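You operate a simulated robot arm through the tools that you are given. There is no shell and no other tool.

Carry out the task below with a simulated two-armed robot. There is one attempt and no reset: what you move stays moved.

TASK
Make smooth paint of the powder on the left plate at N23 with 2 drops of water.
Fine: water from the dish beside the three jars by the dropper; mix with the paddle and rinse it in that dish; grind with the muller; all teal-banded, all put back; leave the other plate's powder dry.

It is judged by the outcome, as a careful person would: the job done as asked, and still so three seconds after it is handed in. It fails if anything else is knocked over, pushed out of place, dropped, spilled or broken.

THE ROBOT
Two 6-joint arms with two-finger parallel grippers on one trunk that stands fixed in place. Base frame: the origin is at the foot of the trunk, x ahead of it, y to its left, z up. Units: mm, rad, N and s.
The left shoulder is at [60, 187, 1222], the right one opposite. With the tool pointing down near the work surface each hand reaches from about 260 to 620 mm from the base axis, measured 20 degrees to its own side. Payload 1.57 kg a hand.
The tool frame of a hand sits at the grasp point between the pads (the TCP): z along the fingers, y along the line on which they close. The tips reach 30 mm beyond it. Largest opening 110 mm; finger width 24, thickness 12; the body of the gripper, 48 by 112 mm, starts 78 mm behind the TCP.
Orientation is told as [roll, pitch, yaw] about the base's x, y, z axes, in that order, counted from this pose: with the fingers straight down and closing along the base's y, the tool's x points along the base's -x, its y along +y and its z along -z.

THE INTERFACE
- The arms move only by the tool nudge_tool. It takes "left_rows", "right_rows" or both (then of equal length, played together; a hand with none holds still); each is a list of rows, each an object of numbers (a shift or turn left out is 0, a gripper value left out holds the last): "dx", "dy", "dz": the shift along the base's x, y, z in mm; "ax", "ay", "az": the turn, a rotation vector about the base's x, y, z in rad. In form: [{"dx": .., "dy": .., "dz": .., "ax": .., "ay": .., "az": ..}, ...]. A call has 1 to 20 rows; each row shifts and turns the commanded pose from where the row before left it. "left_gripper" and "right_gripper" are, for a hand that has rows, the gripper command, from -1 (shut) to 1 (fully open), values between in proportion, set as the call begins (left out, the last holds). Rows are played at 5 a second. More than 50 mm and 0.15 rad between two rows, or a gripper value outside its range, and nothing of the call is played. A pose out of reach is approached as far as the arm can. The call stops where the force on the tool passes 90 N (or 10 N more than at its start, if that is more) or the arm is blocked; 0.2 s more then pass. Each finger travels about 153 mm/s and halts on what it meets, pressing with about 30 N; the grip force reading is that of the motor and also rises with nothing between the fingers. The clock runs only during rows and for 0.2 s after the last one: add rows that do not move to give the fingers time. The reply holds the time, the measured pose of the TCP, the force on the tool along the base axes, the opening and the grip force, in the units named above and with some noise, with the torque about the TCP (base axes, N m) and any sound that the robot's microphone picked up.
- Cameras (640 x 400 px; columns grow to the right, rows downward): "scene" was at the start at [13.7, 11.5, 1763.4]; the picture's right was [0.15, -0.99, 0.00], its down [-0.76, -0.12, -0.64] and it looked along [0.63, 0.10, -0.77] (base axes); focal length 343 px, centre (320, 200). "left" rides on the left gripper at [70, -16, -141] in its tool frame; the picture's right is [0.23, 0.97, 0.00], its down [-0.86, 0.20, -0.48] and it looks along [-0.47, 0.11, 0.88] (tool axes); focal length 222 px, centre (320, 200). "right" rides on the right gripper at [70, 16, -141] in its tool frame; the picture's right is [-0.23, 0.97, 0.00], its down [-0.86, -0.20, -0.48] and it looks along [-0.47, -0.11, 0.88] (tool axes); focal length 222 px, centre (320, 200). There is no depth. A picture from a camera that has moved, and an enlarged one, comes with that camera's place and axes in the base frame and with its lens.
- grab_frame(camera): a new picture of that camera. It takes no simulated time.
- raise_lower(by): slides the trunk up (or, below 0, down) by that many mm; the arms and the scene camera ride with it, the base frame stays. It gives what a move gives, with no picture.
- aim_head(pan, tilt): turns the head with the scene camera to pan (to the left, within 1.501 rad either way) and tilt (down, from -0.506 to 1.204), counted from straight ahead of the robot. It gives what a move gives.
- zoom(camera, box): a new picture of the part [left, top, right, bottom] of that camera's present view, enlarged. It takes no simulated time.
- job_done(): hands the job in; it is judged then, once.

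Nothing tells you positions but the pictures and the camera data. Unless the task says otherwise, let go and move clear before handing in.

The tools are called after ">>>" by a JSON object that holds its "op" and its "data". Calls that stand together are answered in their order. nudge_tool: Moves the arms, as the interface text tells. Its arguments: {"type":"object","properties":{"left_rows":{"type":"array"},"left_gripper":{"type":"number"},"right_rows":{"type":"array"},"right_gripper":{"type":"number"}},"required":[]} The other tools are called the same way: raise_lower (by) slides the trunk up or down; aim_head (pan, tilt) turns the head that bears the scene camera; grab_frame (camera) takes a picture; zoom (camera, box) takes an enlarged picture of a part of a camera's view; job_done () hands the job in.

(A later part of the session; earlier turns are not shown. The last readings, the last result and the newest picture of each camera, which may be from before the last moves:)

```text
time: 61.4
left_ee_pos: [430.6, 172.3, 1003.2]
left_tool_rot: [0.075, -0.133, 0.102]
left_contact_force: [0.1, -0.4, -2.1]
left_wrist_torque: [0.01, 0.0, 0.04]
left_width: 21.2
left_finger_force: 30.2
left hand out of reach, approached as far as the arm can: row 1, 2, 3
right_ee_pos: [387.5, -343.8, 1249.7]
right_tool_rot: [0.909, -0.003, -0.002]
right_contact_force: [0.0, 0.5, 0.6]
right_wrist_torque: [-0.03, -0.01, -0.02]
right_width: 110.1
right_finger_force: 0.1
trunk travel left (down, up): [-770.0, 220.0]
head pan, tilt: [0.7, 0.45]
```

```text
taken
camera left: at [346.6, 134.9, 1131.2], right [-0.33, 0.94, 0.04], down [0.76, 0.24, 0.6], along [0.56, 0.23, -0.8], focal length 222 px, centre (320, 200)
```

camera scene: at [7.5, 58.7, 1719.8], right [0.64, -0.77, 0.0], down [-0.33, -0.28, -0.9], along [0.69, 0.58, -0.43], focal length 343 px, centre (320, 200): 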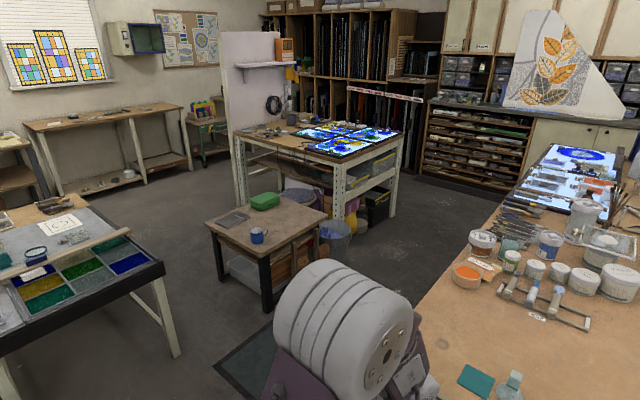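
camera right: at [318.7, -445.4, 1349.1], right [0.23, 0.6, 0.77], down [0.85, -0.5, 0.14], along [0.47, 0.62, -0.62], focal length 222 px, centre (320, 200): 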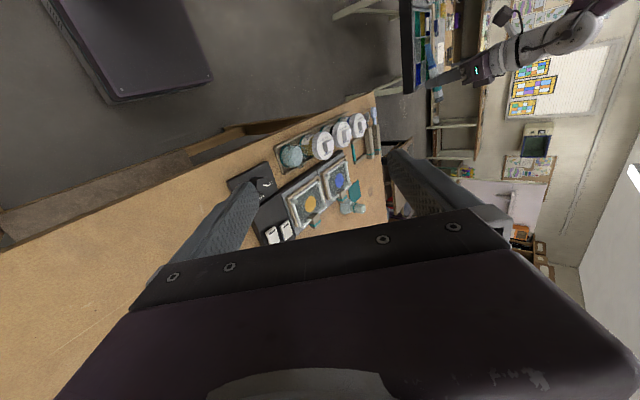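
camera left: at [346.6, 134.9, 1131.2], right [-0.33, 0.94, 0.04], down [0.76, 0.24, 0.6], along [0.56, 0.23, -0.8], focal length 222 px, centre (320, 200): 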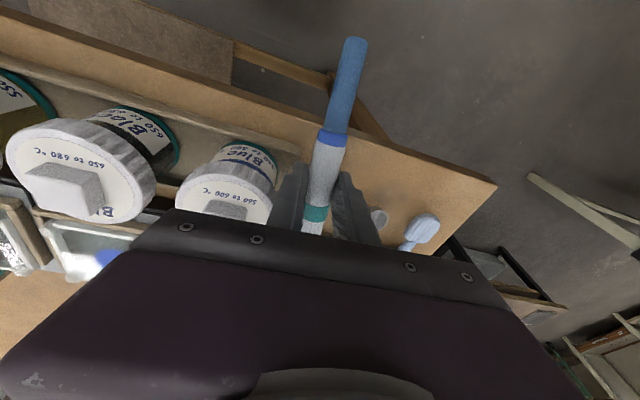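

The wrist is in its flipped branch (it can't bend down far), so the way back is to point the fingers forward, swing them sideways, then down, keeping the wrist bent. First, up and away from the jars.

>>> {"op": "nudge_tool", "data": {"left_rows": [{"dz": 12, "dy": 8, "dx": -5, "ay": -0.08}, {"dz": 15, "dy": 10, "ay": -0.1}, {"dz": 15, "dy": 12, "ay": -0.1}, {"dz": 20, "dy": 14, "ay": -0.1}, {"dz": 20, "dy": 14, "ay": -0.1}, {"dz": 20, "dy": 14, "ay": -0.1}, {"dz": 20, "dy": 14, "ay": -0.1}, {"dz": 20, "dy": 14, "dx": 5, "ay": -0.1}, {"dz": 20, "dy": 10, "dx": 5, "ay": -0.1}, {"dz": 20, "dy": 10, "dx": 5, "ay": -0.1}, {"dz": 20, "dx": 5, "ay": -0.1}, {"dz": 20, "dx": 5, "ay": -0.1}, {}]}}

>>> {"op": "grab_frame", "data": {"camera": "scene"}}

>>> {"op": "grab_frame", "data": {"camera": "right"}}

```text
time: 64.2
left_ee_pos: [474.6, 290.0, 1201.9]
left_tool_rot: [-0.118, -1.132, 0.248]
left_contact_force: [-0.2, -0.2, -0.2]
left_wrist_torque: [-0.02, 0.01, 0.01]
left_width: 21.3
left_finger_force: 30.1
left hand out of reach, approached as far as the arm can: row 3, 4, 5, 9, 10, 11, 12
right_ee_pos: [388.4, -343.7, 1250.6]
right_tool_rot: [0.91, -0.002, -0.002]
right_contact_force: [0.1, 0.6, 0.6]
right_wrist_torque: [-0.01, -0.03, 0.03]
right_width: 109.8
right_finger_force: 0.1
trunk travel left (down, up): [-770.0, 220.0]
head pan, tilt: [0.7, 0.45]
```

```text
taken
camera scene: at [8.1, 59.1, 1719.8], right [0.64, -0.77, 0.0], down [-0.33, -0.28, -0.9], along [0.69, 0.58, -0.44], focal length 343 px, centre (320, 200)
```

scene: 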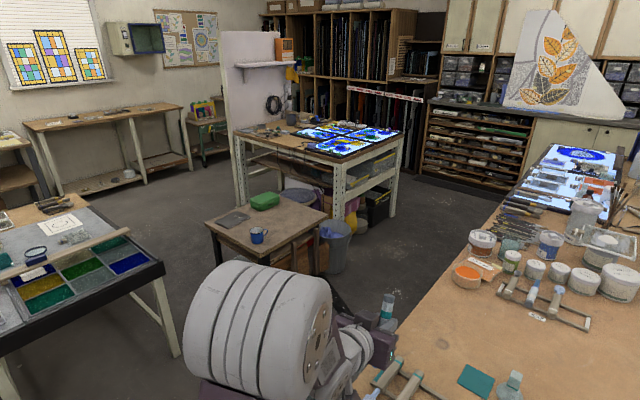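

```text
taken
camera right: at [318.8, -445.5, 1349.0], right [0.23, 0.6, 0.77], down [0.85, -0.5, 0.14], along [0.47, 0.62, -0.62], focal length 222 px, centre (320, 200)
```

right: 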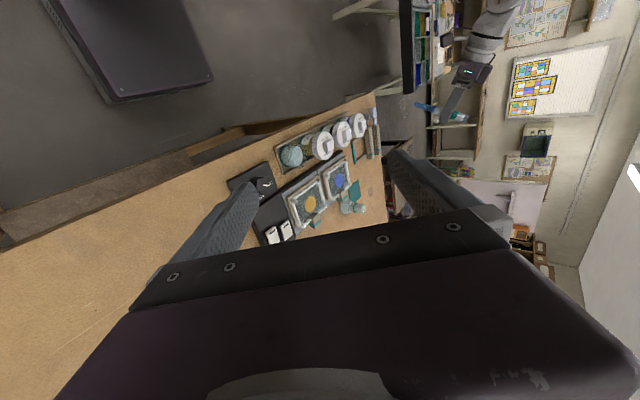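

>>> {"op": "nudge_tool", "data": {"left_rows": [{"dz": 20, "ay": -0.1}, {"dz": 20, "ay": -0.1}, {"dz": 20, "ay": -0.1}, {"dz": 20, "ay": -0.1}, {"dz": 20}, {"dz": 20}, {}]}}

>>> {"op": "grab_frame", "data": {"camera": "left"}}

>>> {"op": "zoom", "data": {"camera": "right", "box": [400, 0, 640, 150]}}

```text
time: 65.8
left_ee_pos: [486.7, 283.2, 1365.1]
left_tool_rot: [-1.202, -1.462, 1.308]
left_contact_force: [0.2, -1.1, 0.5]
left_wrist_torque: [0.01, 0.0, 0.02]
left_width: 20.9
left_finger_force: 30.2
left hand out of reach, approached as far as the arm can: row 1, 2, 3, 4
right_ee_pos: [388.6, -343.3, 1249.9]
right_tool_rot: [0.908, -0.003, -0.002]
right_contact_force: [-0.2, -0.1, -1.7]
right_wrist_torque: [0.0, -0.01, -0.02]
right_width: 109.8
right_finger_force: 0.1
trunk travel left (down, up): [-770.0, 220.0]
head pan, tilt: [0.7, 0.45]
```

```text
taken
camera left: at [346.9, 245.8, 1303.0], right [-0.11, 0.94, -0.32], down [-0.47, 0.24, 0.85], along [0.87, 0.25, 0.42], focal length 222 px, centre (320, 200)
```

left: 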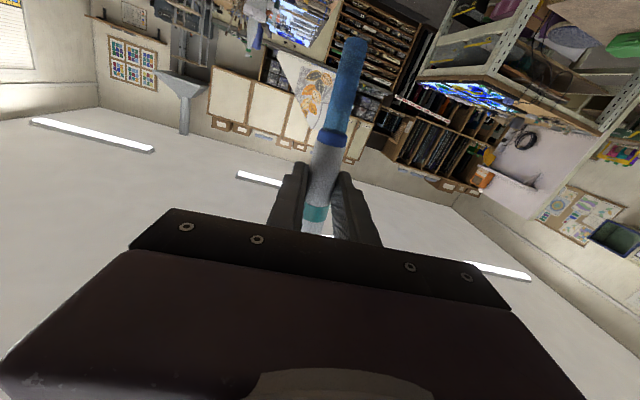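

```text
2.67 times, centred on (520, 75) of right
camera zoom: at [318.7, -445.8, 1348.9], right [0.23, 0.6, 0.77], down [0.85, -0.5, 0.14], along [0.47, 0.62, -0.62], focal length 592 px, centre (-213, 533)
```

zoom: 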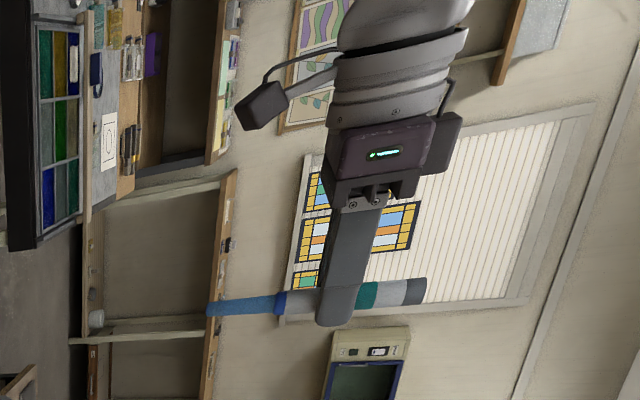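

>>> {"op": "nudge_tool", "data": {"left_rows": [{"az": -0.12, "dy": -5}, {"az": -0.12, "dy": -5}, {"az": -0.12, "dy": -5}, {"az": -0.12, "dy": -5}, {"az": -0.12, "dy": -5}, {}]}}

>>> {"op": "nudge_tool", "data": {"left_rows": [{"az": -0.12, "dy": -5}, {"az": -0.12, "dy": -5}, {"az": -0.12, "dy": -5}, {"az": -0.12, "dy": -5}, {"az": -0.12, "dy": -5}, {}]}}

>>> {"op": "grab_frame", "data": {"camera": "scene"}}

>>> {"op": "grab_frame", "data": {"camera": "left"}}

```text
time: 67.2
left_ee_pos: [535.0, 185.2, 1416.0]
left_tool_rot: [-1.102, -1.459, 0.622]
left_contact_force: [-1.0, -0.6, -1.2]
left_wrist_torque: [0.02, 0.0, 0.0]
left_width: 21.3
left_finger_force: 30.3
left hand out of reach, approached as far as the arm can: row 3, 4, 5
right_ee_pos: [388.1, -343.7, 1251.0]
right_tool_rot: [0.908, -0.001, -0.001]
right_contact_force: [-0.9, 1.1, 0.5]
right_wrist_torque: [-0.02, 0.01, 0.0]
right_width: 110.0
right_finger_force: 0.1
trunk travel left (down, up): [-770.0, 220.0]
head pan, tilt: [0.7, 0.45]
```

```text
time: 68.5
left_ee_pos: [581.6, -42.5, 1463.9]
left_tool_rot: [-1.169, -1.463, 0.155]
left_contact_force: [-0.1, 0.0, -1.2]
left_wrist_torque: [0.04, 0.02, 0.04]
left_width: 21.4
left_finger_force: 30.0
left hand out of reach, approached as far as the arm can: row 1, 2, 3, 4, 5
right_ee_pos: [387.2, -342.3, 1250.3]
right_tool_rot: [0.907, -0.002, 0.0]
right_contact_force: [0.0, 0.5, -0.9]
right_wrist_torque: [-0.04, 0.01, -0.01]
right_width: 110.1
right_finger_force: 0.1
trunk travel left (down, up): [-770.0, 220.0]
head pan, tilt: [0.7, 0.45]
```

```text
taken
camera scene: at [7.0, 60.5, 1719.7], right [0.64, -0.77, 0.0], down [-0.33, -0.28, -0.9], along [0.69, 0.58, -0.44], focal length 343 px, centre (320, 200)
```

scene: 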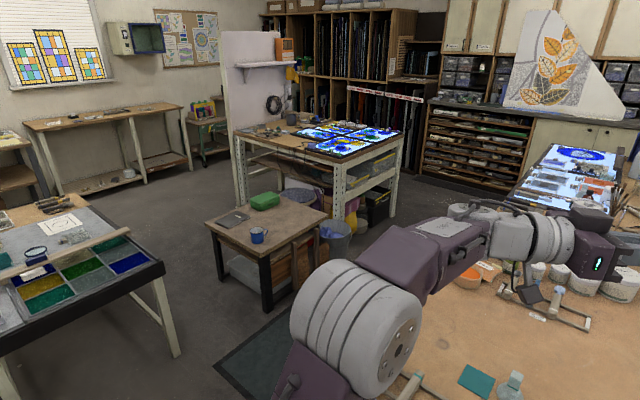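

```text
taken
camera left: at [486.1, 67.9, 1402.4], right [0.8, 0.51, -0.32], down [0.01, 0.53, 0.85], along [0.6, -0.68, 0.41], focal length 222 px, centre (320, 200)
```

left: 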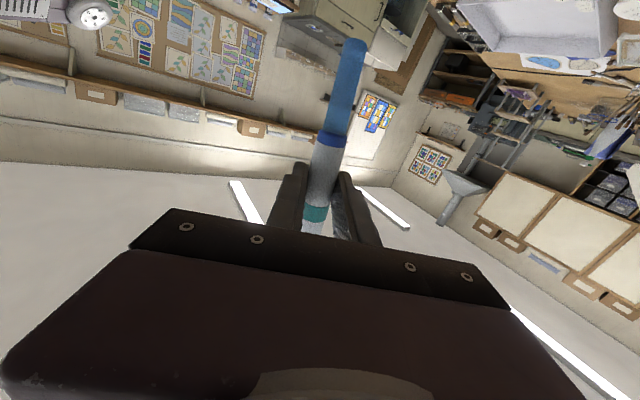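

The arm is now stretched straight (wrist pinned at zero bend). I'll compare with the nominal right arm's wrist to work out the unwinding direction.

>>> {"op": "zoom", "data": {"camera": "scene", "box": [340, 180, 640, 340]}}

>>> {"op": "aim_head", "data": {"pan": -0.7, "tilt": 0.45}}

>>> {"op": "grab_frame", "data": {"camera": "scene"}}

```text
2.13 times, centred on (490, 260) of scene
camera zoom: at [7.0, 60.5, 1719.7], right [0.64, -0.77, 0.0], down [-0.33, -0.28, -0.9], along [0.69, 0.58, -0.44], focal length 732 px, centre (-43, 72)
```

zoom: 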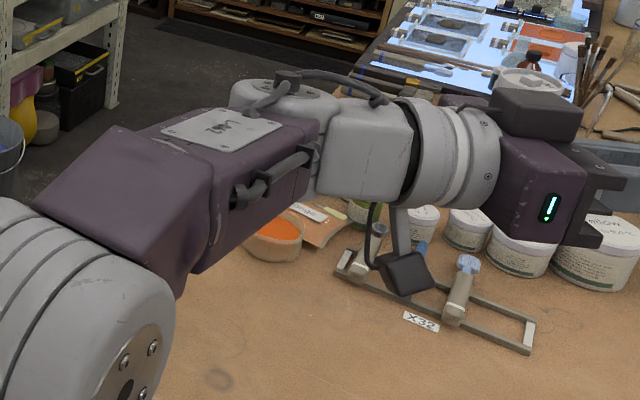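

```text
time: 70.1
left_ee_pos: [582.3, -42.1, 1465.0]
left_tool_rot: [-1.156, -1.461, 0.142]
left_contact_force: [-0.1, 0.5, -0.7]
left_wrist_torque: [0.02, 0.02, 0.01]
left_width: 21.0
left_finger_force: 30.0
right_ee_pos: [387.5, -344.1, 1249.7]
right_tool_rot: [0.909, -0.001, -0.001]
right_contact_force: [-0.9, -0.5, 0.0]
right_wrist_torque: [0.02, 0.0, -0.01]
right_width: 110.1
right_finger_force: 0.1
trunk travel left (down, up): [-770.0, 220.0]
head pan, tilt: [-0.7, 0.45]
```

```text
taken
camera scene: at [8.4, -59.6, 1719.8], right [-0.64, -0.77, 0.0], down [-0.33, 0.28, -0.9], along [0.69, -0.58, -0.44], focal length 343 px, centre (320, 200)
```

scene: 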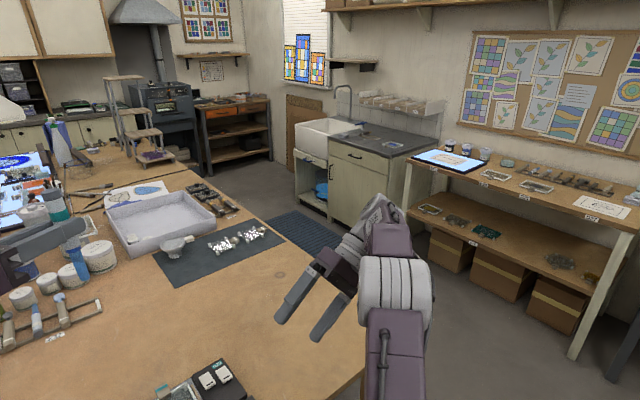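

I now see it: the forearm-roll joint has wound nearly a full turn, and the wrist only bends one way. I'll unwind it in free air: point fingers left, then up, right, down about the forearm. First swinging left in two halves.

>>> {"op": "nudge_tool", "data": {"left_rows": [{"dx": 21.5, "dy": 27.1, "dz": -5.3, "az": 0.144}, {"dx": 18.5, "dy": 30.5, "dz": -5.3, "az": 0.144}, {"dx": 15.1, "dy": 33.6, "dz": -5.3, "az": 0.144}, {"dx": 11.4, "dy": 36.1, "dz": -5.3, "az": 0.144}, {"dx": 7.2, "dy": 38.1, "dz": -5.3, "az": 0.144}, {"dx": 2.9, "dy": 39.4, "dz": -5.3, "az": 0.144}, {"dx": -1.6, "dy": 40.1, "dz": -5.3, "az": 0.144}, {"dx": -6.2, "dy": 40.2, "dz": -5.3, "az": 0.144}, {"dx": -10.6, "dy": 39.6, "dz": -5.3, "az": 0.144}, {}]}}

>>> {"op": "aim_head", "data": {"pan": 0.7, "tilt": 0.35}}

>>> {"op": "grab_frame", "data": {"camera": "scene"}}

```text
time: 72.3
left_ee_pos: [642.3, 282.8, 1417.1]
left_tool_rot: [-1.149, -1.461, 1.434]
left_contact_force: [-0.3, 0.1, -0.8]
left_wrist_torque: [0.0, 0.01, 0.01]
left_width: 21.3
left_finger_force: 29.7
right_ee_pos: [388.7, -343.9, 1249.5]
right_tool_rot: [0.91, -0.003, 0.0]
right_contact_force: [0.3, 0.2, -0.6]
right_wrist_torque: [0.0, 0.03, -0.02]
right_width: 109.9
right_finger_force: 0.1
trunk travel left (down, up): [-770.0, 220.0]
head pan, tilt: [-0.7, 0.45]
```

```text
time: 73.8
left_ee_pos: [643.6, 282.7, 1415.3]
left_tool_rot: [-1.156, -1.464, 1.439]
left_contact_force: [-0.1, 0.5, -1.1]
left_wrist_torque: [-0.02, -0.01, 0.0]
left_width: 21.4
left_finger_force: 30.5
right_ee_pos: [388.1, -342.9, 1249.5]
right_tool_rot: [0.91, -0.002, -0.001]
right_contact_force: [-0.6, 0.0, -0.2]
right_wrist_torque: [0.06, 0.0, 0.02]
right_width: 109.8
right_finger_force: 0.1
trunk travel left (down, up): [-770.0, 220.0]
head pan, tilt: [0.7, 0.351]
```

```text
taken
camera scene: at [9.2, 59.7, 1729.0], right [0.64, -0.77, 0.0], down [-0.26, -0.22, -0.94], along [0.72, 0.6, -0.34], focal length 343 px, centre (320, 200)
```

scene: 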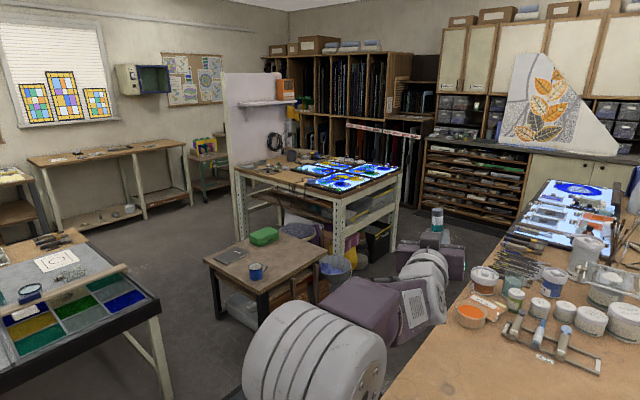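

No limits hit. Continuing the swing to the left.

>>> {"op": "nudge_tool", "data": {"left_rows": [{"dx": -15.1, "dy": 38.4, "dz": -5.3, "az": 0.144}, {"dx": -19.2, "dy": 36.5, "dz": -5.3, "az": 0.144}, {"dx": -23.1, "dy": 34.1, "dz": -5.3, "az": 0.144}, {"dx": -26.6, "dy": 31.1, "dz": -5.3, "az": 0.144}, {"dx": -29.5, "dy": 27.7, "dz": -5.3, "az": 0.144}, {"dx": -32, "dy": 23.9, "dz": -5.3, "az": 0.144}, {"dx": -33.9, "dy": 19.7, "dz": -5.3, "az": 0.144}, {"dx": -35.2, "dy": 15.4, "dz": -5.3, "az": 0.144}, {"dx": -35.9, "dy": 10.9, "dz": -5.3, "az": 0.144}, {}]}}

>>> {"op": "grab_frame", "data": {"camera": "scene"}}

>>> {"op": "grab_frame", "data": {"camera": "left"}}

```text
time: 76.0
left_ee_pos: [356.2, 643.8, 1418.4]
left_tool_rot: [-1.062, -1.458, 2.619]
left_contact_force: [0.9, -1.2, -0.3]
left_wrist_torque: [-0.04, 0.0, 0.0]
left_width: 21.1
left_finger_force: 29.7
left hand out of reach, approached as far as the arm can: row 6, 7, 8, 9
right_ee_pos: [388.8, -343.6, 1249.5]
right_tool_rot: [0.91, -0.002, -0.001]
right_contact_force: [0.1, 0.4, 0.5]
right_wrist_torque: [0.0, 0.0, -0.03]
right_width: 109.9
right_finger_force: 0.1
trunk travel left (down, up): [-770.0, 220.0]
head pan, tilt: [0.7, 0.351]
```

```text
taken
camera scene: at [9.5, 59.2, 1729.0], right [0.64, -0.77, 0.0], down [-0.26, -0.22, -0.94], along [0.72, 0.6, -0.34], focal length 343 px, centre (320, 200)
```

scene: 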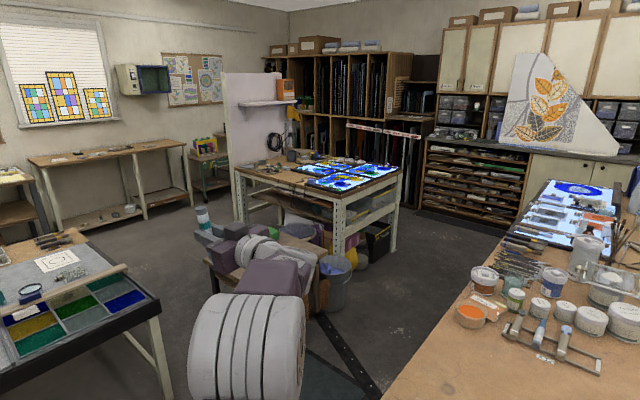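

```text
taken
camera left: at [377.6, 497.3, 1358.7], right [-0.95, 0.0, -0.32], down [-0.29, -0.43, 0.86], along [-0.14, 0.9, 0.4], focal length 222 px, centre (320, 200)
```

left: 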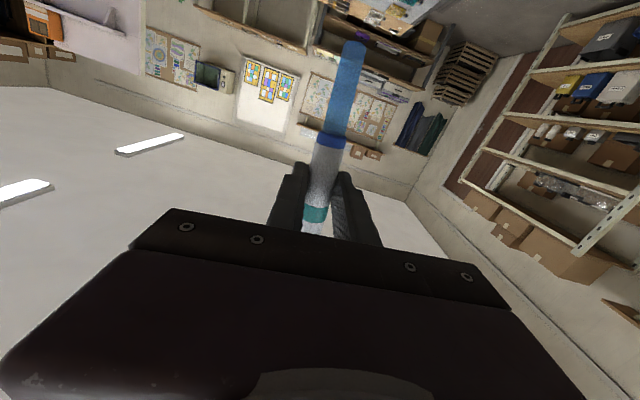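

>>> {"op": "zoom", "data": {"camera": "scene", "box": [160, 180, 400, 400]}}

>>> {"op": "aim_head", "data": {"pan": 1.0, "tilt": 0.5}}

>>> {"op": "grab_frame", "data": {"camera": "scene"}}

```text
1.82 times, centred on (280, 290) of scene
camera zoom: at [9.5, 59.2, 1729.0], right [0.64, -0.77, 0.0], down [-0.26, -0.22, -0.94], along [0.72, 0.6, -0.34], focal length 624 px, centre (393, 36)
```

zoom: 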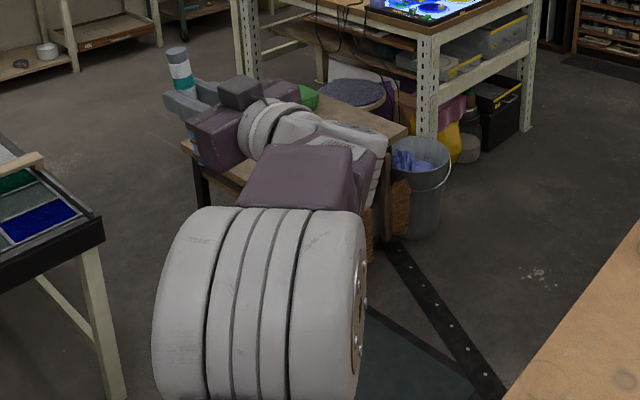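

```text
time: 76.8
left_ee_pos: [357.1, 643.9, 1419.8]
left_tool_rot: [-1.058, -1.457, 2.616]
left_contact_force: [0.1, -0.1, -0.5]
left_wrist_torque: [-0.02, 0.02, -0.02]
left_width: 21.3
left_finger_force: 29.9
right_ee_pos: [387.0, -342.9, 1250.2]
right_tool_rot: [0.909, -0.002, -0.002]
right_contact_force: [0.5, 0.3, 0.1]
right_wrist_torque: [0.02, 0.0, 0.01]
right_width: 110.0
right_finger_force: 0.0
trunk travel left (down, up): [-770.0, 220.0]
head pan, tilt: [1.0, 0.499]
```

```text
taken
camera scene: at [-12.8, 76.4, 1715.3], right [0.84, -0.54, 0.0], down [-0.26, -0.4, -0.88], along [0.47, 0.74, -0.48], focal length 343 px, centre (320, 200)
```

scene: 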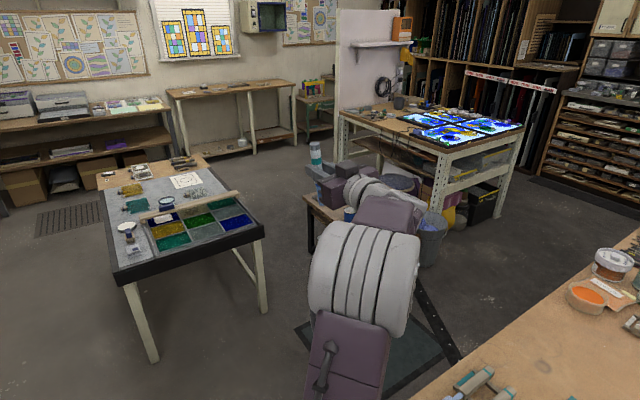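

The hand points left with the wrist bent. Now I'll test rotating about the forearm axis so that the fingers go from left toward up.

>>> {"op": "nudge_tool", "data": {"left_rows": [{"ax": 0.11, "ay": 0.08, "dz": 25}, {"ax": 0.11, "ay": 0.08, "dz": 25}, {"ax": 0.11, "ay": 0.08, "dz": 24}, {"ax": 0.11, "ay": 0.08, "dz": 23}, {}]}}

>>> {"op": "grab_frame", "data": {"camera": "scene"}}

```text
time: 78.0
left_ee_pos: [336.1, 689.1, 1552.5]
left_tool_rot: [2.625, -1.118, -1.067]
left_contact_force: [0.3, 0.6, -0.8]
left_wrist_torque: [0.0, -0.04, 0.02]
left_width: 21.2
left_finger_force: 29.8
left hand out of reach, approached as far as the arm can: row 1, 2, 3, 4
right_ee_pos: [388.6, -344.2, 1250.2]
right_tool_rot: [0.91, 0.0, -0.001]
right_contact_force: [0.0, 0.2, -0.1]
right_wrist_torque: [-0.01, 0.02, 0.03]
right_width: 109.9
right_finger_force: 0.2
trunk travel left (down, up): [-770.0, 220.0]
head pan, tilt: [1.0, 0.499]
```

```text
taken
camera scene: at [-12.9, 76.3, 1715.3], right [0.84, -0.54, 0.0], down [-0.26, -0.4, -0.88], along [0.47, 0.74, -0.48], focal length 343 px, centre (320, 200)
```

scene: 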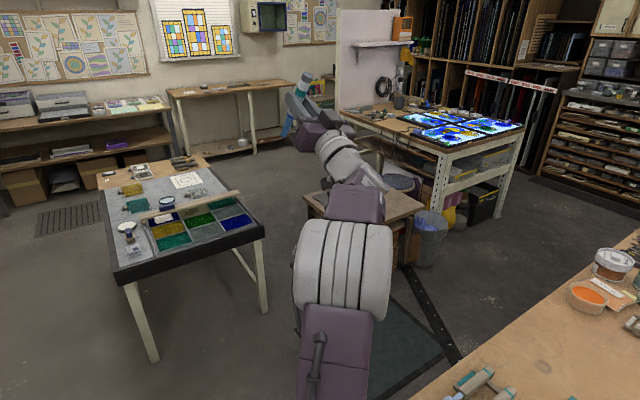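

>>> {"op": "zoom", "data": {"camera": "scene", "box": [250, 60, 430, 240]}}

>>> {"op": "grab_frame", "data": {"camera": "right"}}

```text
2.22 times, centred on (340, 150) of scene
camera zoom: at [-12.9, 76.3, 1715.3], right [0.84, -0.54, 0.0], down [-0.26, -0.4, -0.88], along [0.47, 0.74, -0.48], focal length 763 px, centre (276, 311)
```

zoom: 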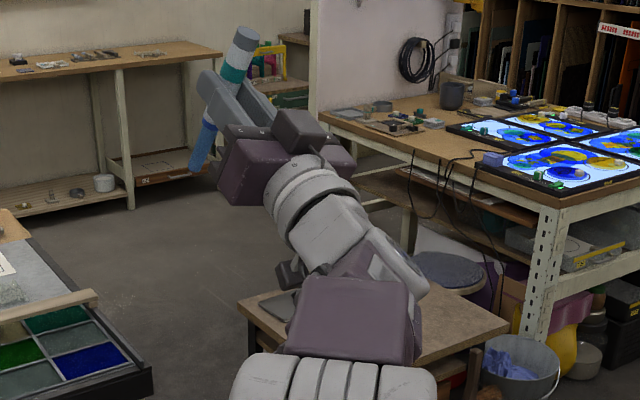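

```text
taken
camera right: at [318.9, -445.7, 1348.9], right [0.23, 0.6, 0.77], down [0.85, -0.5, 0.14], along [0.47, 0.62, -0.62], focal length 222 px, centre (320, 200)
```

right: 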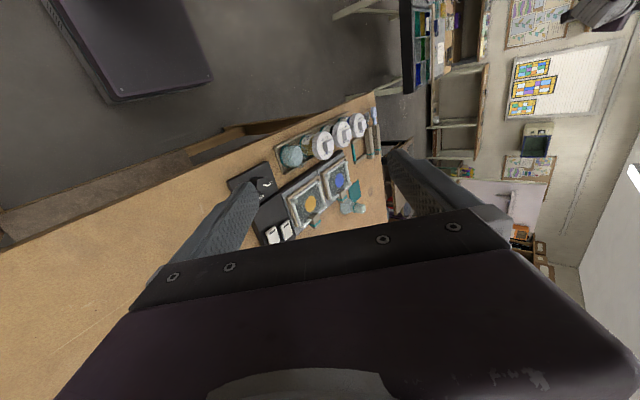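

The picture shows the wrist bent the wrong way (its short range, ~45°), with the forearm roll a quarter turn off. I'll swing back through straight to bend right (the long range), then rotate about the forearm from right to down.

>>> {"op": "nudge_tool", "data": {"left_rows": [{"ax": -0.11, "ay": -0.08, "dx": -3, "dy": 4, "dz": -24}, {"ax": -0.11, "ay": -0.08, "dx": -3, "dy": 4, "dz": -24}, {"ax": -0.11, "ay": -0.08, "dx": -3, "dy": 4, "dz": -24}, {"ax": -0.11, "ay": -0.08, "dx": -3, "dy": 4, "dz": -24}, {"dx": 38, "dy": -18.3, "dz": -1, "az": -0.144}, {"dx": 37.3, "dy": -22.8, "dz": -1, "az": -0.144}, {"dx": 36, "dy": -27.1, "dz": -1, "az": -0.144}, {"dx": 34.1, "dy": -31.3, "dz": -1, "az": -0.144}, {"dx": 31.6, "dy": -35.1, "dz": -1, "az": -0.144}, {"dx": 28.7, "dy": -38.5, "dz": -1, "az": -0.144}, {"dx": 25.2, "dy": -41.5, "dz": -1, "az": -0.144}, {"dx": 21.3, "dy": -43.9, "dz": -1, "az": -0.144}, {"dx": 17.2, "dy": -45.8, "dz": -1, "az": -0.144}, {}]}}

>>> {"op": "nudge_tool", "data": {"left_rows": [{"dx": 12.7, "dy": -47, "dz": -1, "az": -0.144}, {"dx": 8.3, "dy": -47.6, "dz": -1, "az": -0.144}, {"dx": 3.7, "dy": -47.5, "dz": -1, "az": -0.144}, {"dx": -0.8, "dy": -46.8, "dz": -1, "az": -0.144}, {"dx": -5.1, "dy": -45.5, "dz": -1, "az": -0.144}, {"dx": -9.3, "dy": -43.5, "dz": -1, "az": -0.144}, {"dx": -13, "dy": -41, "dz": -1, "az": -0.144}, {}]}}

>>> {"op": "aim_head", "data": {"pan": 0.6, "tilt": 0.45}}

>>> {"op": "grab_frame", "data": {"camera": "scene"}}

```text
time: 81.0
left_ee_pos: [593.9, 400.7, 1446.6]
left_tool_rot: [-1.157, -1.463, 1.436]
left_contact_force: [0.6, -0.8, -1.5]
left_wrist_torque: [0.02, 0.01, -0.01]
left_width: 21.3
left_finger_force: 30.1
right_ee_pos: [388.8, -342.7, 1250.2]
right_tool_rot: [0.91, -0.003, -0.004]
right_contact_force: [0.5, 0.5, 0.3]
right_wrist_torque: [-0.03, -0.01, 0.0]
right_width: 109.8
right_finger_force: 0.2
trunk travel left (down, up): [-770.0, 220.0]
head pan, tilt: [1.0, 0.499]
```

```text
time: 82.8
left_ee_pos: [589.4, 82.4, 1439.1]
left_tool_rot: [-1.158, -1.46, 0.43]
left_contact_force: [-0.3, -0.3, -1.1]
left_wrist_torque: [0.0, -0.01, 0.02]
left_width: 21.3
left_finger_force: 29.7
right_ee_pos: [387.5, -342.9, 1250.1]
right_tool_rot: [0.91, 0.0, 0.0]
right_contact_force: [-0.8, 0.2, 0.2]
right_wrist_torque: [0.01, 0.03, 0.01]
right_width: 110.1
right_finger_force: 0.0
trunk travel left (down, up): [-770.0, 220.0]
head pan, tilt: [1.0, 0.499]
```

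```text
time: 83.7
left_ee_pos: [590.1, 82.0, 1439.6]
left_tool_rot: [-1.157, -1.46, 0.433]
left_contact_force: [0.5, -0.5, -0.7]
left_wrist_torque: [0.01, 0.02, -0.01]
left_width: 21.4
left_finger_force: 29.9
right_ee_pos: [389.4, -343.2, 1248.8]
right_tool_rot: [0.91, -0.002, -0.002]
right_contact_force: [-0.9, 1.0, 0.1]
right_wrist_torque: [0.03, -0.03, 0.0]
right_width: 110.2
right_finger_force: 0.1
trunk travel left (down, up): [-770.0, 220.0]
head pan, tilt: [0.6, 0.45]
```

```text
taken
camera scene: at [13.7, 51.7, 1719.8], right [0.57, -0.82, 0.0], down [-0.36, -0.25, -0.9], along [0.74, 0.51, -0.44], focal length 343 px, centre (320, 200)
```

scene: 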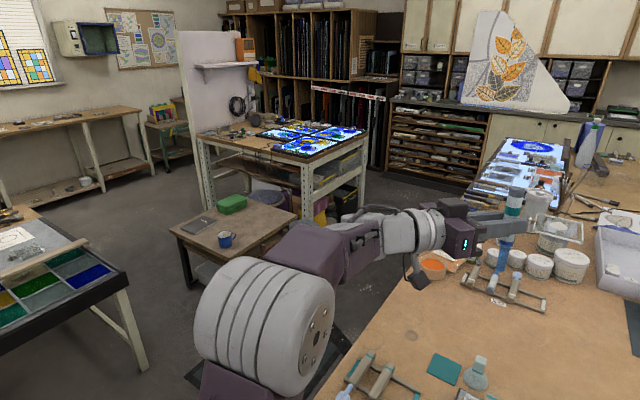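

Reached without limits; the wrist bends right now. Next, rotate about the forearm (fingers right → down).

>>> {"op": "nudge_tool", "data": {"left_rows": [{"ax": 0.14, "dy": 1.4, "dz": -20.5}, {"ax": 0.14, "dy": 4.3, "dz": -20.1}, {"ax": 0.14, "dy": 7.1, "dz": -19.3}, {"ax": 0.14, "dy": 9.7, "dz": -18.2}, {"ax": 0.14, "dy": 12.1, "dz": -16.6}, {}]}}

>>> {"op": "nudge_tool", "data": {"left_rows": [{"ax": 0.14, "dy": 14.3, "dz": -14.8}, {"ax": 0.14, "dy": 16.2, "dz": -12.6}, {"ax": 0.14, "dy": 17.8, "dz": -10.2}, {"ax": 0.14, "dy": 19.1, "dz": -7.7}, {"ax": 0.14, "dy": 20, "dz": -4.9}, {"ax": 0.14, "dy": 22, "dz": -2}, {}]}}

>>> {"op": "grab_frame", "data": {"camera": "scene"}}

```text
time: 85.1
left_ee_pos: [588.5, 116.5, 1345.0]
left_tool_rot: [0.72, -0.909, -1.411]
left_contact_force: [-0.3, 0.0, -1.2]
left_wrist_torque: [0.01, 0.02, 0.01]
left_width: 21.0
left_finger_force: 30.0
right_ee_pos: [387.5, -342.6, 1249.5]
right_tool_rot: [0.91, -0.003, 0.0]
right_contact_force: [0.2, 0.1, -0.2]
right_wrist_torque: [-0.03, -0.01, -0.01]
right_width: 110.0
right_finger_force: 0.1
trunk travel left (down, up): [-770.0, 220.0]
head pan, tilt: [0.6, 0.45]
```

```text
time: 86.7
left_ee_pos: [586.3, 239.1, 1287.8]
left_tool_rot: [0.846, -0.084, -1.483]
left_contact_force: [0.8, 0.6, -0.8]
left_wrist_torque: [-0.01, 0.03, -0.01]
left_width: 21.0
left_finger_force: 29.9
left hand out of reach, approached as far as the arm can: row 6
right_ee_pos: [388.0, -344.5, 1249.2]
right_tool_rot: [0.909, -0.002, -0.001]
right_contact_force: [-0.2, 0.0, 0.5]
right_wrist_torque: [-0.03, 0.01, -0.03]
right_width: 110.2
right_finger_force: 0.0
trunk travel left (down, up): [-770.0, 220.0]
head pan, tilt: [0.6, 0.45]
```

```text
taken
camera scene: at [13.8, 51.8, 1719.8], right [0.56, -0.83, 0.0], down [-0.36, -0.25, -0.9], along [0.74, 0.51, -0.44], focal length 343 px, centre (320, 200)
```

scene: 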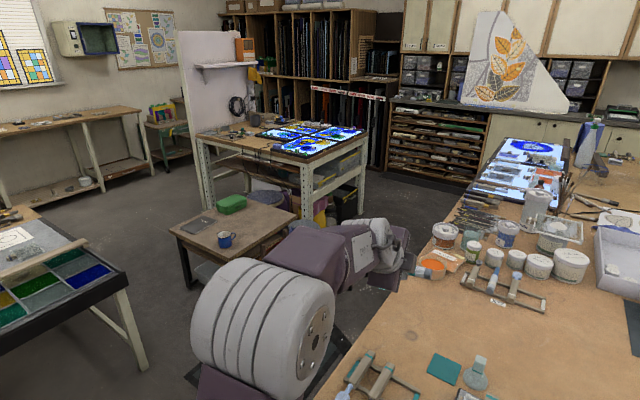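

That worked. Now pitch the fingers fully down, then yaw the dropper back to its original heading.

>>> {"op": "nudge_tool", "data": {"left_rows": [{"ay": 0.142, "dx": -22.3, "dz": -22}, {"ay": 0.142, "dx": -25.1, "dz": -18.5}, {"ay": 0.142, "dx": -27.4, "dz": -14.7}, {"ay": 0.142, "dx": -29.3, "dz": -10.9}, {"ay": 0.142, "dx": -30.6, "dz": -6.5}, {"ay": 0.14, "dx": -30.6, "dz": -2.2}, {}]}}

>>> {"op": "grab_frame", "data": {"camera": "scene"}}

```text
time: 88.3
left_ee_pos: [365.5, 312.5, 1112.2]
left_tool_rot: [0.147, -0.135, -1.463]
left_contact_force: [0.0, 0.3, -0.9]
left_wrist_torque: [0.0, 0.04, 0.03]
left_width: 21.1
left_finger_force: 30.0
left hand out of reach, approached as far as the arm can: row 1, 2, 3, 4, 5, 6
right_ee_pos: [387.8, -342.6, 1249.7]
right_tool_rot: [0.909, -0.004, -0.002]
right_contact_force: [0.4, -0.3, 0.6]
right_wrist_torque: [-0.02, 0.0, -0.03]
right_width: 110.0
right_finger_force: 0.0
trunk travel left (down, up): [-770.0, 220.0]
head pan, tilt: [0.6, 0.45]
```

```text
taken
camera scene: at [14.1, 51.4, 1719.8], right [0.56, -0.83, 0.0], down [-0.36, -0.25, -0.9], along [0.74, 0.51, -0.44], focal length 343 px, centre (320, 200)
```

scene: 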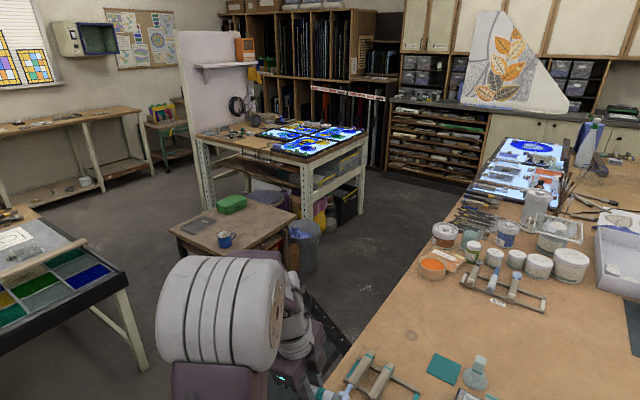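

The bend is still pinned. Let me look closely at the right arm's wrist (never flipped) to learn which side the cable hub is on in the nominal branch.

>>> {"op": "aim_head", "data": {"pan": -0.75, "tilt": 0.55}}

>>> {"op": "zoom", "data": {"camera": "scene", "box": [220, 100, 480, 400]}}

>>> {"op": "grab_frame", "data": {"camera": "scene"}}

>>> {"op": "zoom", "data": {"camera": "right", "box": [400, 0, 640, 150]}}

```text
time: 89.8
left_ee_pos: [367.1, 312.1, 1110.8]
left_tool_rot: [0.15, -0.135, -1.463]
left_contact_force: [-0.1, 0.2, -0.4]
left_wrist_torque: [-0.02, -0.02, 0.02]
left_width: 21.1
left_finger_force: 30.2
right_ee_pos: [387.4, -343.9, 1249.8]
right_tool_rot: [0.909, -0.002, -0.001]
right_contact_force: [-0.6, -0.7, 0.2]
right_wrist_torque: [0.02, 0.01, -0.02]
right_width: 109.8
right_finger_force: 0.1
trunk travel left (down, up): [-770.0, 220.0]
head pan, tilt: [-0.75, 0.55]
```

```text
1.33 times, centred on (350, 250) of scene
camera zoom: at [3.5, -61.3, 1710.7], right [-0.68, -0.73, 0.0], down [-0.38, 0.36, -0.85], along [0.62, -0.58, -0.52], focal length 458 px, centre (280, 133)
```

zoom: 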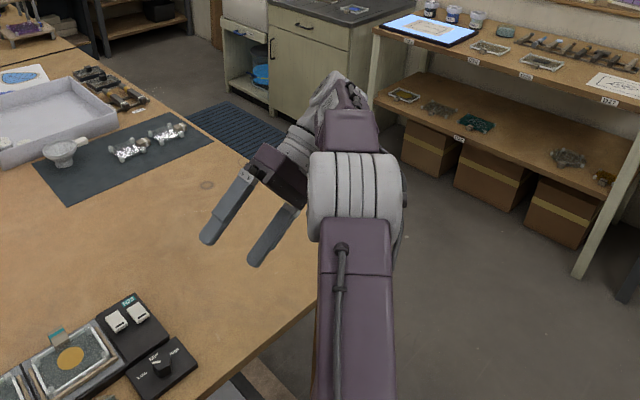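

```text
taken
camera scene: at [3.5, -61.3, 1710.7], right [-0.68, -0.73, 0.0], down [-0.38, 0.36, -0.85], along [0.62, -0.58, -0.52], focal length 343 px, centre (320, 200)
```

scene: 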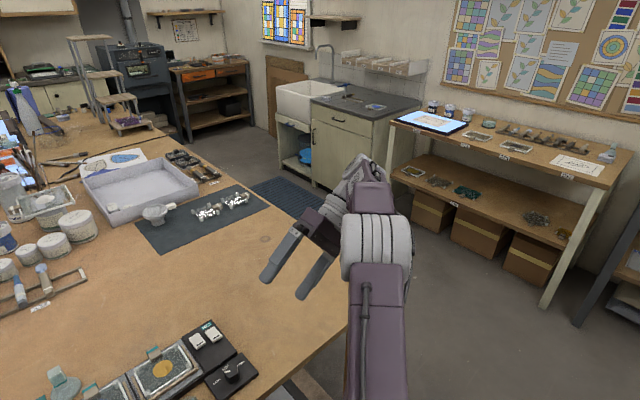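

```text
2.67 times, centred on (520, 75) of right
camera zoom: at [318.8, -445.6, 1349.0], right [0.23, 0.6, 0.77], down [0.85, -0.5, 0.14], along [0.47, 0.62, -0.62], focal length 592 px, centre (-213, 533)
```

zoom: 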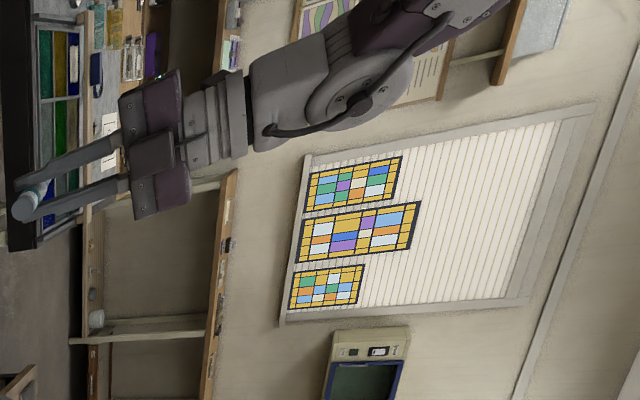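

>>> {"op": "nudge_tool", "data": {"left_rows": [{"az": 0.14}, {"az": 0.14}, {"az": 0.14}, {"az": 0.14}, {"az": 0.14}, {"az": 0.14}, {"az": 0.14}, {"az": 0.14}, {"az": 0.14}, {"az": 0.14}, {}]}}

>>> {"op": "nudge_tool", "data": {"left_rows": [{"ax": 0.02, "ay": 0.02}, {"ax": 0.02, "ay": 0.02}, {}]}}

>>> {"op": "aim_head", "data": {"pan": 0.6, "tilt": 0.6}}

>>> {"op": "grab_frame", "data": {"camera": "scene"}}

>>> {"op": "zoom", "data": {"camera": "right", "box": [400, 0, 640, 150]}}

```text
time: 92.2
left_ee_pos: [308.2, 340.6, 1019.4]
left_tool_rot: [0.145, -0.173, -0.189]
left_contact_force: [0.0, -0.3, -1.1]
left_wrist_torque: [0.0, 0.01, 0.0]
left_width: 21.3
left_finger_force: 30.2
left hand out of reach, approached as far as the arm can: row 2, 3, 4, 5, 6, 7, 8, 9, 10
right_ee_pos: [388.1, -343.6, 1249.4]
right_tool_rot: [0.91, 0.0, -0.001]
right_contact_force: [0.2, 0.3, 0.1]
right_wrist_torque: [0.01, 0.01, -0.02]
right_width: 110.1
right_finger_force: 0.1
trunk travel left (down, up): [-770.0, 220.0]
head pan, tilt: [-0.75, 0.55]
```

```text
time: 93.0
left_ee_pos: [312.7, 342.0, 1022.1]
left_tool_rot: [0.167, -0.186, -0.196]
left_contact_force: [-0.2, -0.4, -0.4]
left_wrist_torque: [-0.02, -0.02, 0.03]
left_width: 21.4
left_finger_force: 29.9
left hand out of reach, approached as far as the arm can: row 2
right_ee_pos: [388.6, -344.6, 1250.2]
right_tool_rot: [0.909, -0.002, -0.002]
right_contact_force: [-0.7, 0.6, 0.3]
right_wrist_torque: [0.02, 0.01, -0.07]
right_width: 110.1
right_finger_force: 0.1
trunk travel left (down, up): [-770.0, 220.0]
head pan, tilt: [-0.75, 0.55]
```

```text
time: 94.5
left_ee_pos: [313.6, 343.0, 1022.2]
left_tool_rot: [0.168, -0.187, -0.195]
left_contact_force: [0.3, 0.7, -0.6]
left_wrist_torque: [0.0, 0.0, 0.03]
left_width: 21.1
left_finger_force: 30.1
right_ee_pos: [388.4, -343.3, 1249.2]
right_tool_rot: [0.91, -0.001, -0.001]
right_contact_force: [-0.8, -0.6, 0.0]
right_wrist_torque: [0.0, 0.0, 0.01]
right_width: 109.9
right_finger_force: 0.0
trunk travel left (down, up): [-770.0, 220.0]
head pan, tilt: [0.6, 0.6]
```

```text
taken
camera scene: at [10.8, 49.7, 1706.2], right [0.56, -0.83, 0.0], down [-0.47, -0.32, -0.83], along [0.68, 0.47, -0.56], focal length 343 px, centre (320, 200)
```

scene: 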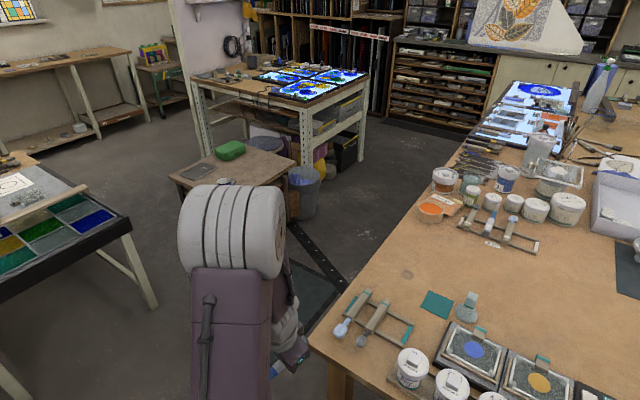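

```text
2.67 times, centred on (520, 75) of right
camera zoom: at [318.8, -445.6, 1349.0], right [0.23, 0.6, 0.77], down [0.85, -0.5, 0.14], along [0.47, 0.62, -0.62], focal length 592 px, centre (-213, 533)
```

zoom: 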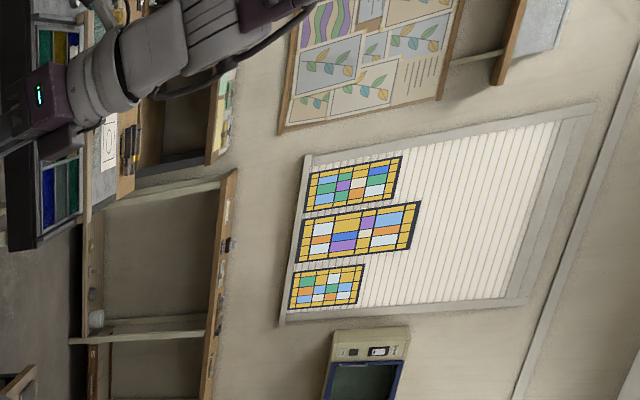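

I understand now: the last wrist joint (tool roll) is at its limit and the forearm roll is wound the opposite way; aligned (forearm straight down) further positive yaw unwinds the forearm roll. I'll keep yawing here in free air off the bench edge.

>>> {"op": "nudge_tool", "data": {"left_rows": [{"az": 0.13}, {"az": 0.13}, {"az": 0.13}, {"az": 0.13}, {"az": 0.13}, {"az": 0.13}, {"az": 0.13}, {"az": 0.13}, {}]}}

>>> {"op": "zoom", "data": {"camera": "right", "box": [400, 0, 640, 150]}}

>>> {"op": "grab_frame", "data": {"camera": "scene"}}

```text
time: 96.5
left_ee_pos: [315.2, 346.7, 1022.3]
left_tool_rot: [0.191, -0.176, 0.758]
left_contact_force: [-0.1, -0.1, -0.7]
left_wrist_torque: [-0.01, 0.0, 0.02]
left_width: 21.2
left_finger_force: 30.2
left hand out of reach, approached as far as the arm can: row 1
right_ee_pos: [387.8, -343.1, 1249.8]
right_tool_rot: [0.909, -0.002, -0.001]
right_contact_force: [0.4, 0.1, -0.6]
right_wrist_torque: [-0.05, -0.02, 0.06]
right_width: 110.0
right_finger_force: 0.0
trunk travel left (down, up): [-770.0, 220.0]
head pan, tilt: [0.6, 0.6]
```

```text
2.67 times, centred on (520, 75) of right
camera zoom: at [318.7, -445.6, 1349.0], right [0.23, 0.6, 0.77], down [0.85, -0.5, 0.14], along [0.47, 0.62, -0.62], focal length 592 px, centre (-213, 533)
```

zoom: 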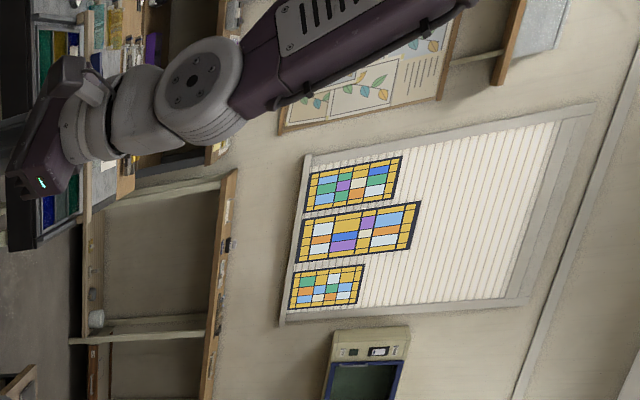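

```text
taken
camera scene: at [10.6, 49.8, 1706.2], right [0.56, -0.83, 0.0], down [-0.47, -0.32, -0.83], along [0.68, 0.47, -0.56], focal length 343 px, centre (320, 200)
```

scene: 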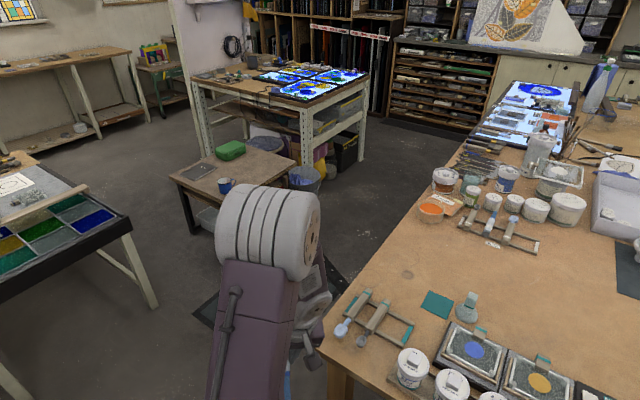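

The wrist now looks like the nominal (grille plate inward, plain disc) and the later rows were free. I'll level the fingers and restore the yaw.

>>> {"op": "nudge_tool", "data": {"left_rows": [{"ax": -0.09, "dz": 5}, {"ax": -0.09, "dz": 5}, {"ax": -0.08, "dz": 5}, {"az": -0.14, "dz": 5}, {"az": -0.14, "dz": 5}, {"az": -0.14, "dz": 5}, {"az": -0.14, "dz": 5}, {"az": -0.14, "dz": 5}, {}]}}

>>> {"op": "nudge_tool", "data": {"left_rows": [{"dz": 20, "dx": 15}, {"dz": 20, "dx": 15}, {"dz": 20, "dx": 20, "dy": -10}, {"dz": 10, "dx": 30, "dy": -10}, {}]}}

>>> {"op": "grab_frame", "data": {"camera": "left"}}

```text
time: 98.5
left_ee_pos: [314.7, 347.2, 1064.3]
left_tool_rot: [0.005, 0.003, 0.071]
left_contact_force: [-0.4, 0.1, -1.2]
left_wrist_torque: [-0.02, -0.02, 0.02]
left_width: 21.1
left_finger_force: 30.3
right_ee_pos: [389.4, -342.8, 1249.6]
right_tool_rot: [0.91, -0.002, -0.003]
right_contact_force: [-0.7, 0.0, -0.4]
right_wrist_torque: [-0.04, -0.02, -0.01]
right_width: 110.0
right_finger_force: 0.1
trunk travel left (down, up): [-770.0, 220.0]
head pan, tilt: [0.6, 0.6]
```

```text
time: 99.7
left_ee_pos: [394.1, 327.9, 1132.0]
left_tool_rot: [0.004, 0.003, 0.07]
left_contact_force: [0.2, -0.4, -0.2]
left_wrist_torque: [-0.01, -0.03, -0.02]
left_width: 21.3
left_finger_force: 29.4
right_ee_pos: [389.1, -342.5, 1249.3]
right_tool_rot: [0.91, -0.001, -0.001]
right_contact_force: [-0.2, 0.0, 0.4]
right_wrist_torque: [-0.01, -0.02, -0.03]
right_width: 109.6
right_finger_force: 0.1
trunk travel left (down, up): [-770.0, 220.0]
head pan, tilt: [0.6, 0.6]
```

```text
taken
camera left: at [326.4, 304.9, 1272.2], right [-0.3, 0.95, 0.0], down [0.84, 0.26, 0.48], along [0.45, 0.15, -0.88], focal length 222 px, centre (320, 200)
```

left: 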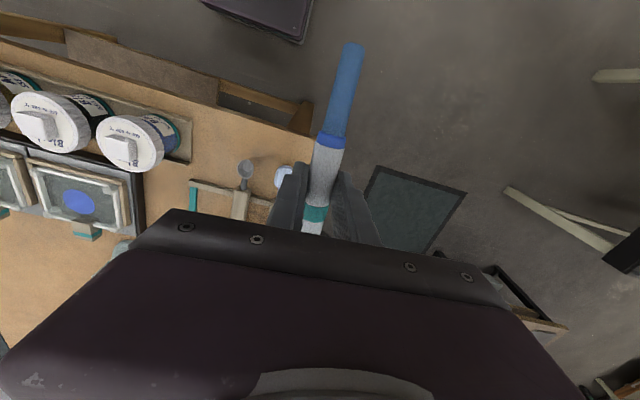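

The arm is back in its nominal branch with the dropper still held. I'll test here, in free air, whether the hand can yaw by 180° (needed for a grasp with the camera on top).

>>> {"op": "nudge_tool", "data": {"left_rows": [{"az": 0.14}, {"az": 0.14}, {"az": 0.14}, {"az": 0.14}, {"az": 0.14}, {"az": 0.14}, {"az": 0.14}, {"az": 0.14}, {"az": 0.14}, {"az": 0.14}, {}]}}

>>> {"op": "nudge_tool", "data": {"left_rows": [{"az": 0.14}, {"az": 0.14}, {"az": 0.14}, {"az": 0.14}, {"az": 0.14}, {"az": 0.14}, {"az": 0.14}, {"az": 0.14}, {"az": 0.14}, {"az": 0.14}, {"az": 0.14}, {}]}}

```text
time: 102.1
left_ee_pos: [394.8, 326.5, 1133.4]
left_tool_rot: [0.007, 0.003, 1.474]
left_contact_force: [0.2, -0.2, -0.9]
left_wrist_torque: [-0.04, 0.02, 0.0]
left_width: 21.0
left_finger_force: 29.9
right_ee_pos: [387.5, -342.4, 1250.0]
right_tool_rot: [0.911, -0.001, -0.003]
right_contact_force: [-1.2, 0.3, 0.7]
right_wrist_torque: [-0.02, 0.01, 0.0]
right_width: 109.7
right_finger_force: 0.1
trunk travel left (down, up): [-770.0, 220.0]
head pan, tilt: [0.6, 0.6]
```

```text
time: 104.7
left_ee_pos: [395.8, 326.2, 1131.9]
left_tool_rot: [0.006, 0.003, 3.014]
left_contact_force: [-0.6, 0.6, -0.2]
left_wrist_torque: [0.0, 0.0, -0.02]
left_width: 21.0
left_finger_force: 29.6
right_ee_pos: [388.2, -343.9, 1248.5]
right_tool_rot: [0.91, 0.0, -0.002]
right_contact_force: [-0.3, -0.3, 0.4]
right_wrist_torque: [-0.01, 0.0, 0.01]
right_width: 109.9
right_finger_force: 0.0
trunk travel left (down, up): [-770.0, 220.0]
head pan, tilt: [0.6, 0.6]
```

Yawing by 180° is free. I'll yaw back, return the dropper to its rack slot, release, and regrasp with the hand reversed.

>>> {"op": "nudge_tool", "data": {"left_rows": [{"az": -0.149}, {"az": -0.149}, {"az": -0.149}, {"az": -0.149}, {"az": -0.149}, {"az": -0.149}, {"az": -0.149}, {"az": -0.149}, {"az": -0.149}, {"az": -0.149}, {"az": -0.149}, {"az": -0.149}, {"az": -0.149}, {"az": -0.149}, {"az": -0.149}, {"az": -0.149}, {"az": -0.149}, {"az": -0.149}, {"az": -0.149}, {"az": -0.143}]}}

>>> {"op": "nudge_tool", "data": {"left_rows": [{"dx": 30, "dy": -20, "dz": -15}, {"dx": 40, "dy": -36, "dz": -15}, {"dx": 40, "dy": -40, "dz": -15}, {"dx": 45, "dy": -49, "dz": -15}, {"dx": 3, "dz": -15}, {}]}}

>>> {"op": "grab_frame", "data": {"camera": "left"}}

>>> {"op": "aim_head", "data": {"pan": 0.1, "tilt": 0.75}}

>>> {"op": "zoom", "data": {"camera": "scene", "box": [180, 180, 340, 320]}}

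```text
time: 108.9
left_ee_pos: [395.5, 325.2, 1132.2]
left_tool_rot: [0.004, 0.004, 0.035]
left_contact_force: [-0.3, 0.2, 0.1]
left_wrist_torque: [0.01, -0.01, 0.01]
left_width: 21.1
left_finger_force: 29.9
right_ee_pos: [388.3, -343.4, 1249.4]
right_tool_rot: [0.911, -0.001, -0.002]
right_contact_force: [0.6, -0.1, -0.5]
right_wrist_torque: [0.0, 0.0, 0.0]
right_width: 110.0
right_finger_force: 0.0
trunk travel left (down, up): [-770.0, 220.0]
head pan, tilt: [0.6, 0.6]
```

```text
refused: row 2 steps farther than a row can; nothing moved
```

```text
taken
camera left: at [326.7, 306.1, 1273.4], right [-0.26, 0.97, 0.01], down [0.85, 0.23, 0.48], along [0.46, 0.13, -0.88], focal length 222 px, centre (320, 200)
```

left: 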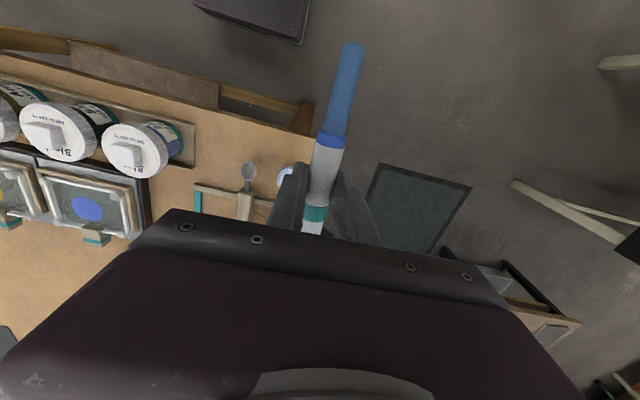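

```text
time: 109.8
left_ee_pos: [392.9, 325.3, 1132.4]
left_tool_rot: [0.006, 0.003, 0.039]
left_contact_force: [0.2, -0.4, -1.0]
left_wrist_torque: [-0.03, -0.03, 0.01]
left_width: 21.3
left_finger_force: 30.1
right_ee_pos: [388.0, -342.8, 1248.5]
right_tool_rot: [0.908, -0.001, -0.002]
right_contact_force: [-0.3, -0.4, 0.3]
right_wrist_torque: [-0.01, -0.01, 0.0]
right_width: 110.1
right_finger_force: 0.1
trunk travel left (down, up): [-770.0, 220.0]
head pan, tilt: [0.099, 0.75]
```

```text
2.86 times, centred on (260, 250) of scene
camera zoom: at [20.3, 8.2, 1693.4], right [0.1, -0.99, 0.0], down [-0.68, -0.07, -0.73], along [0.73, 0.07, -0.68], focal length 981 px, centre (491, 57)
```

zoom: 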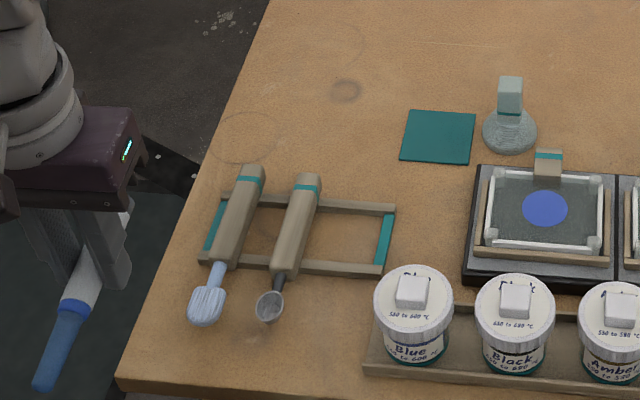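

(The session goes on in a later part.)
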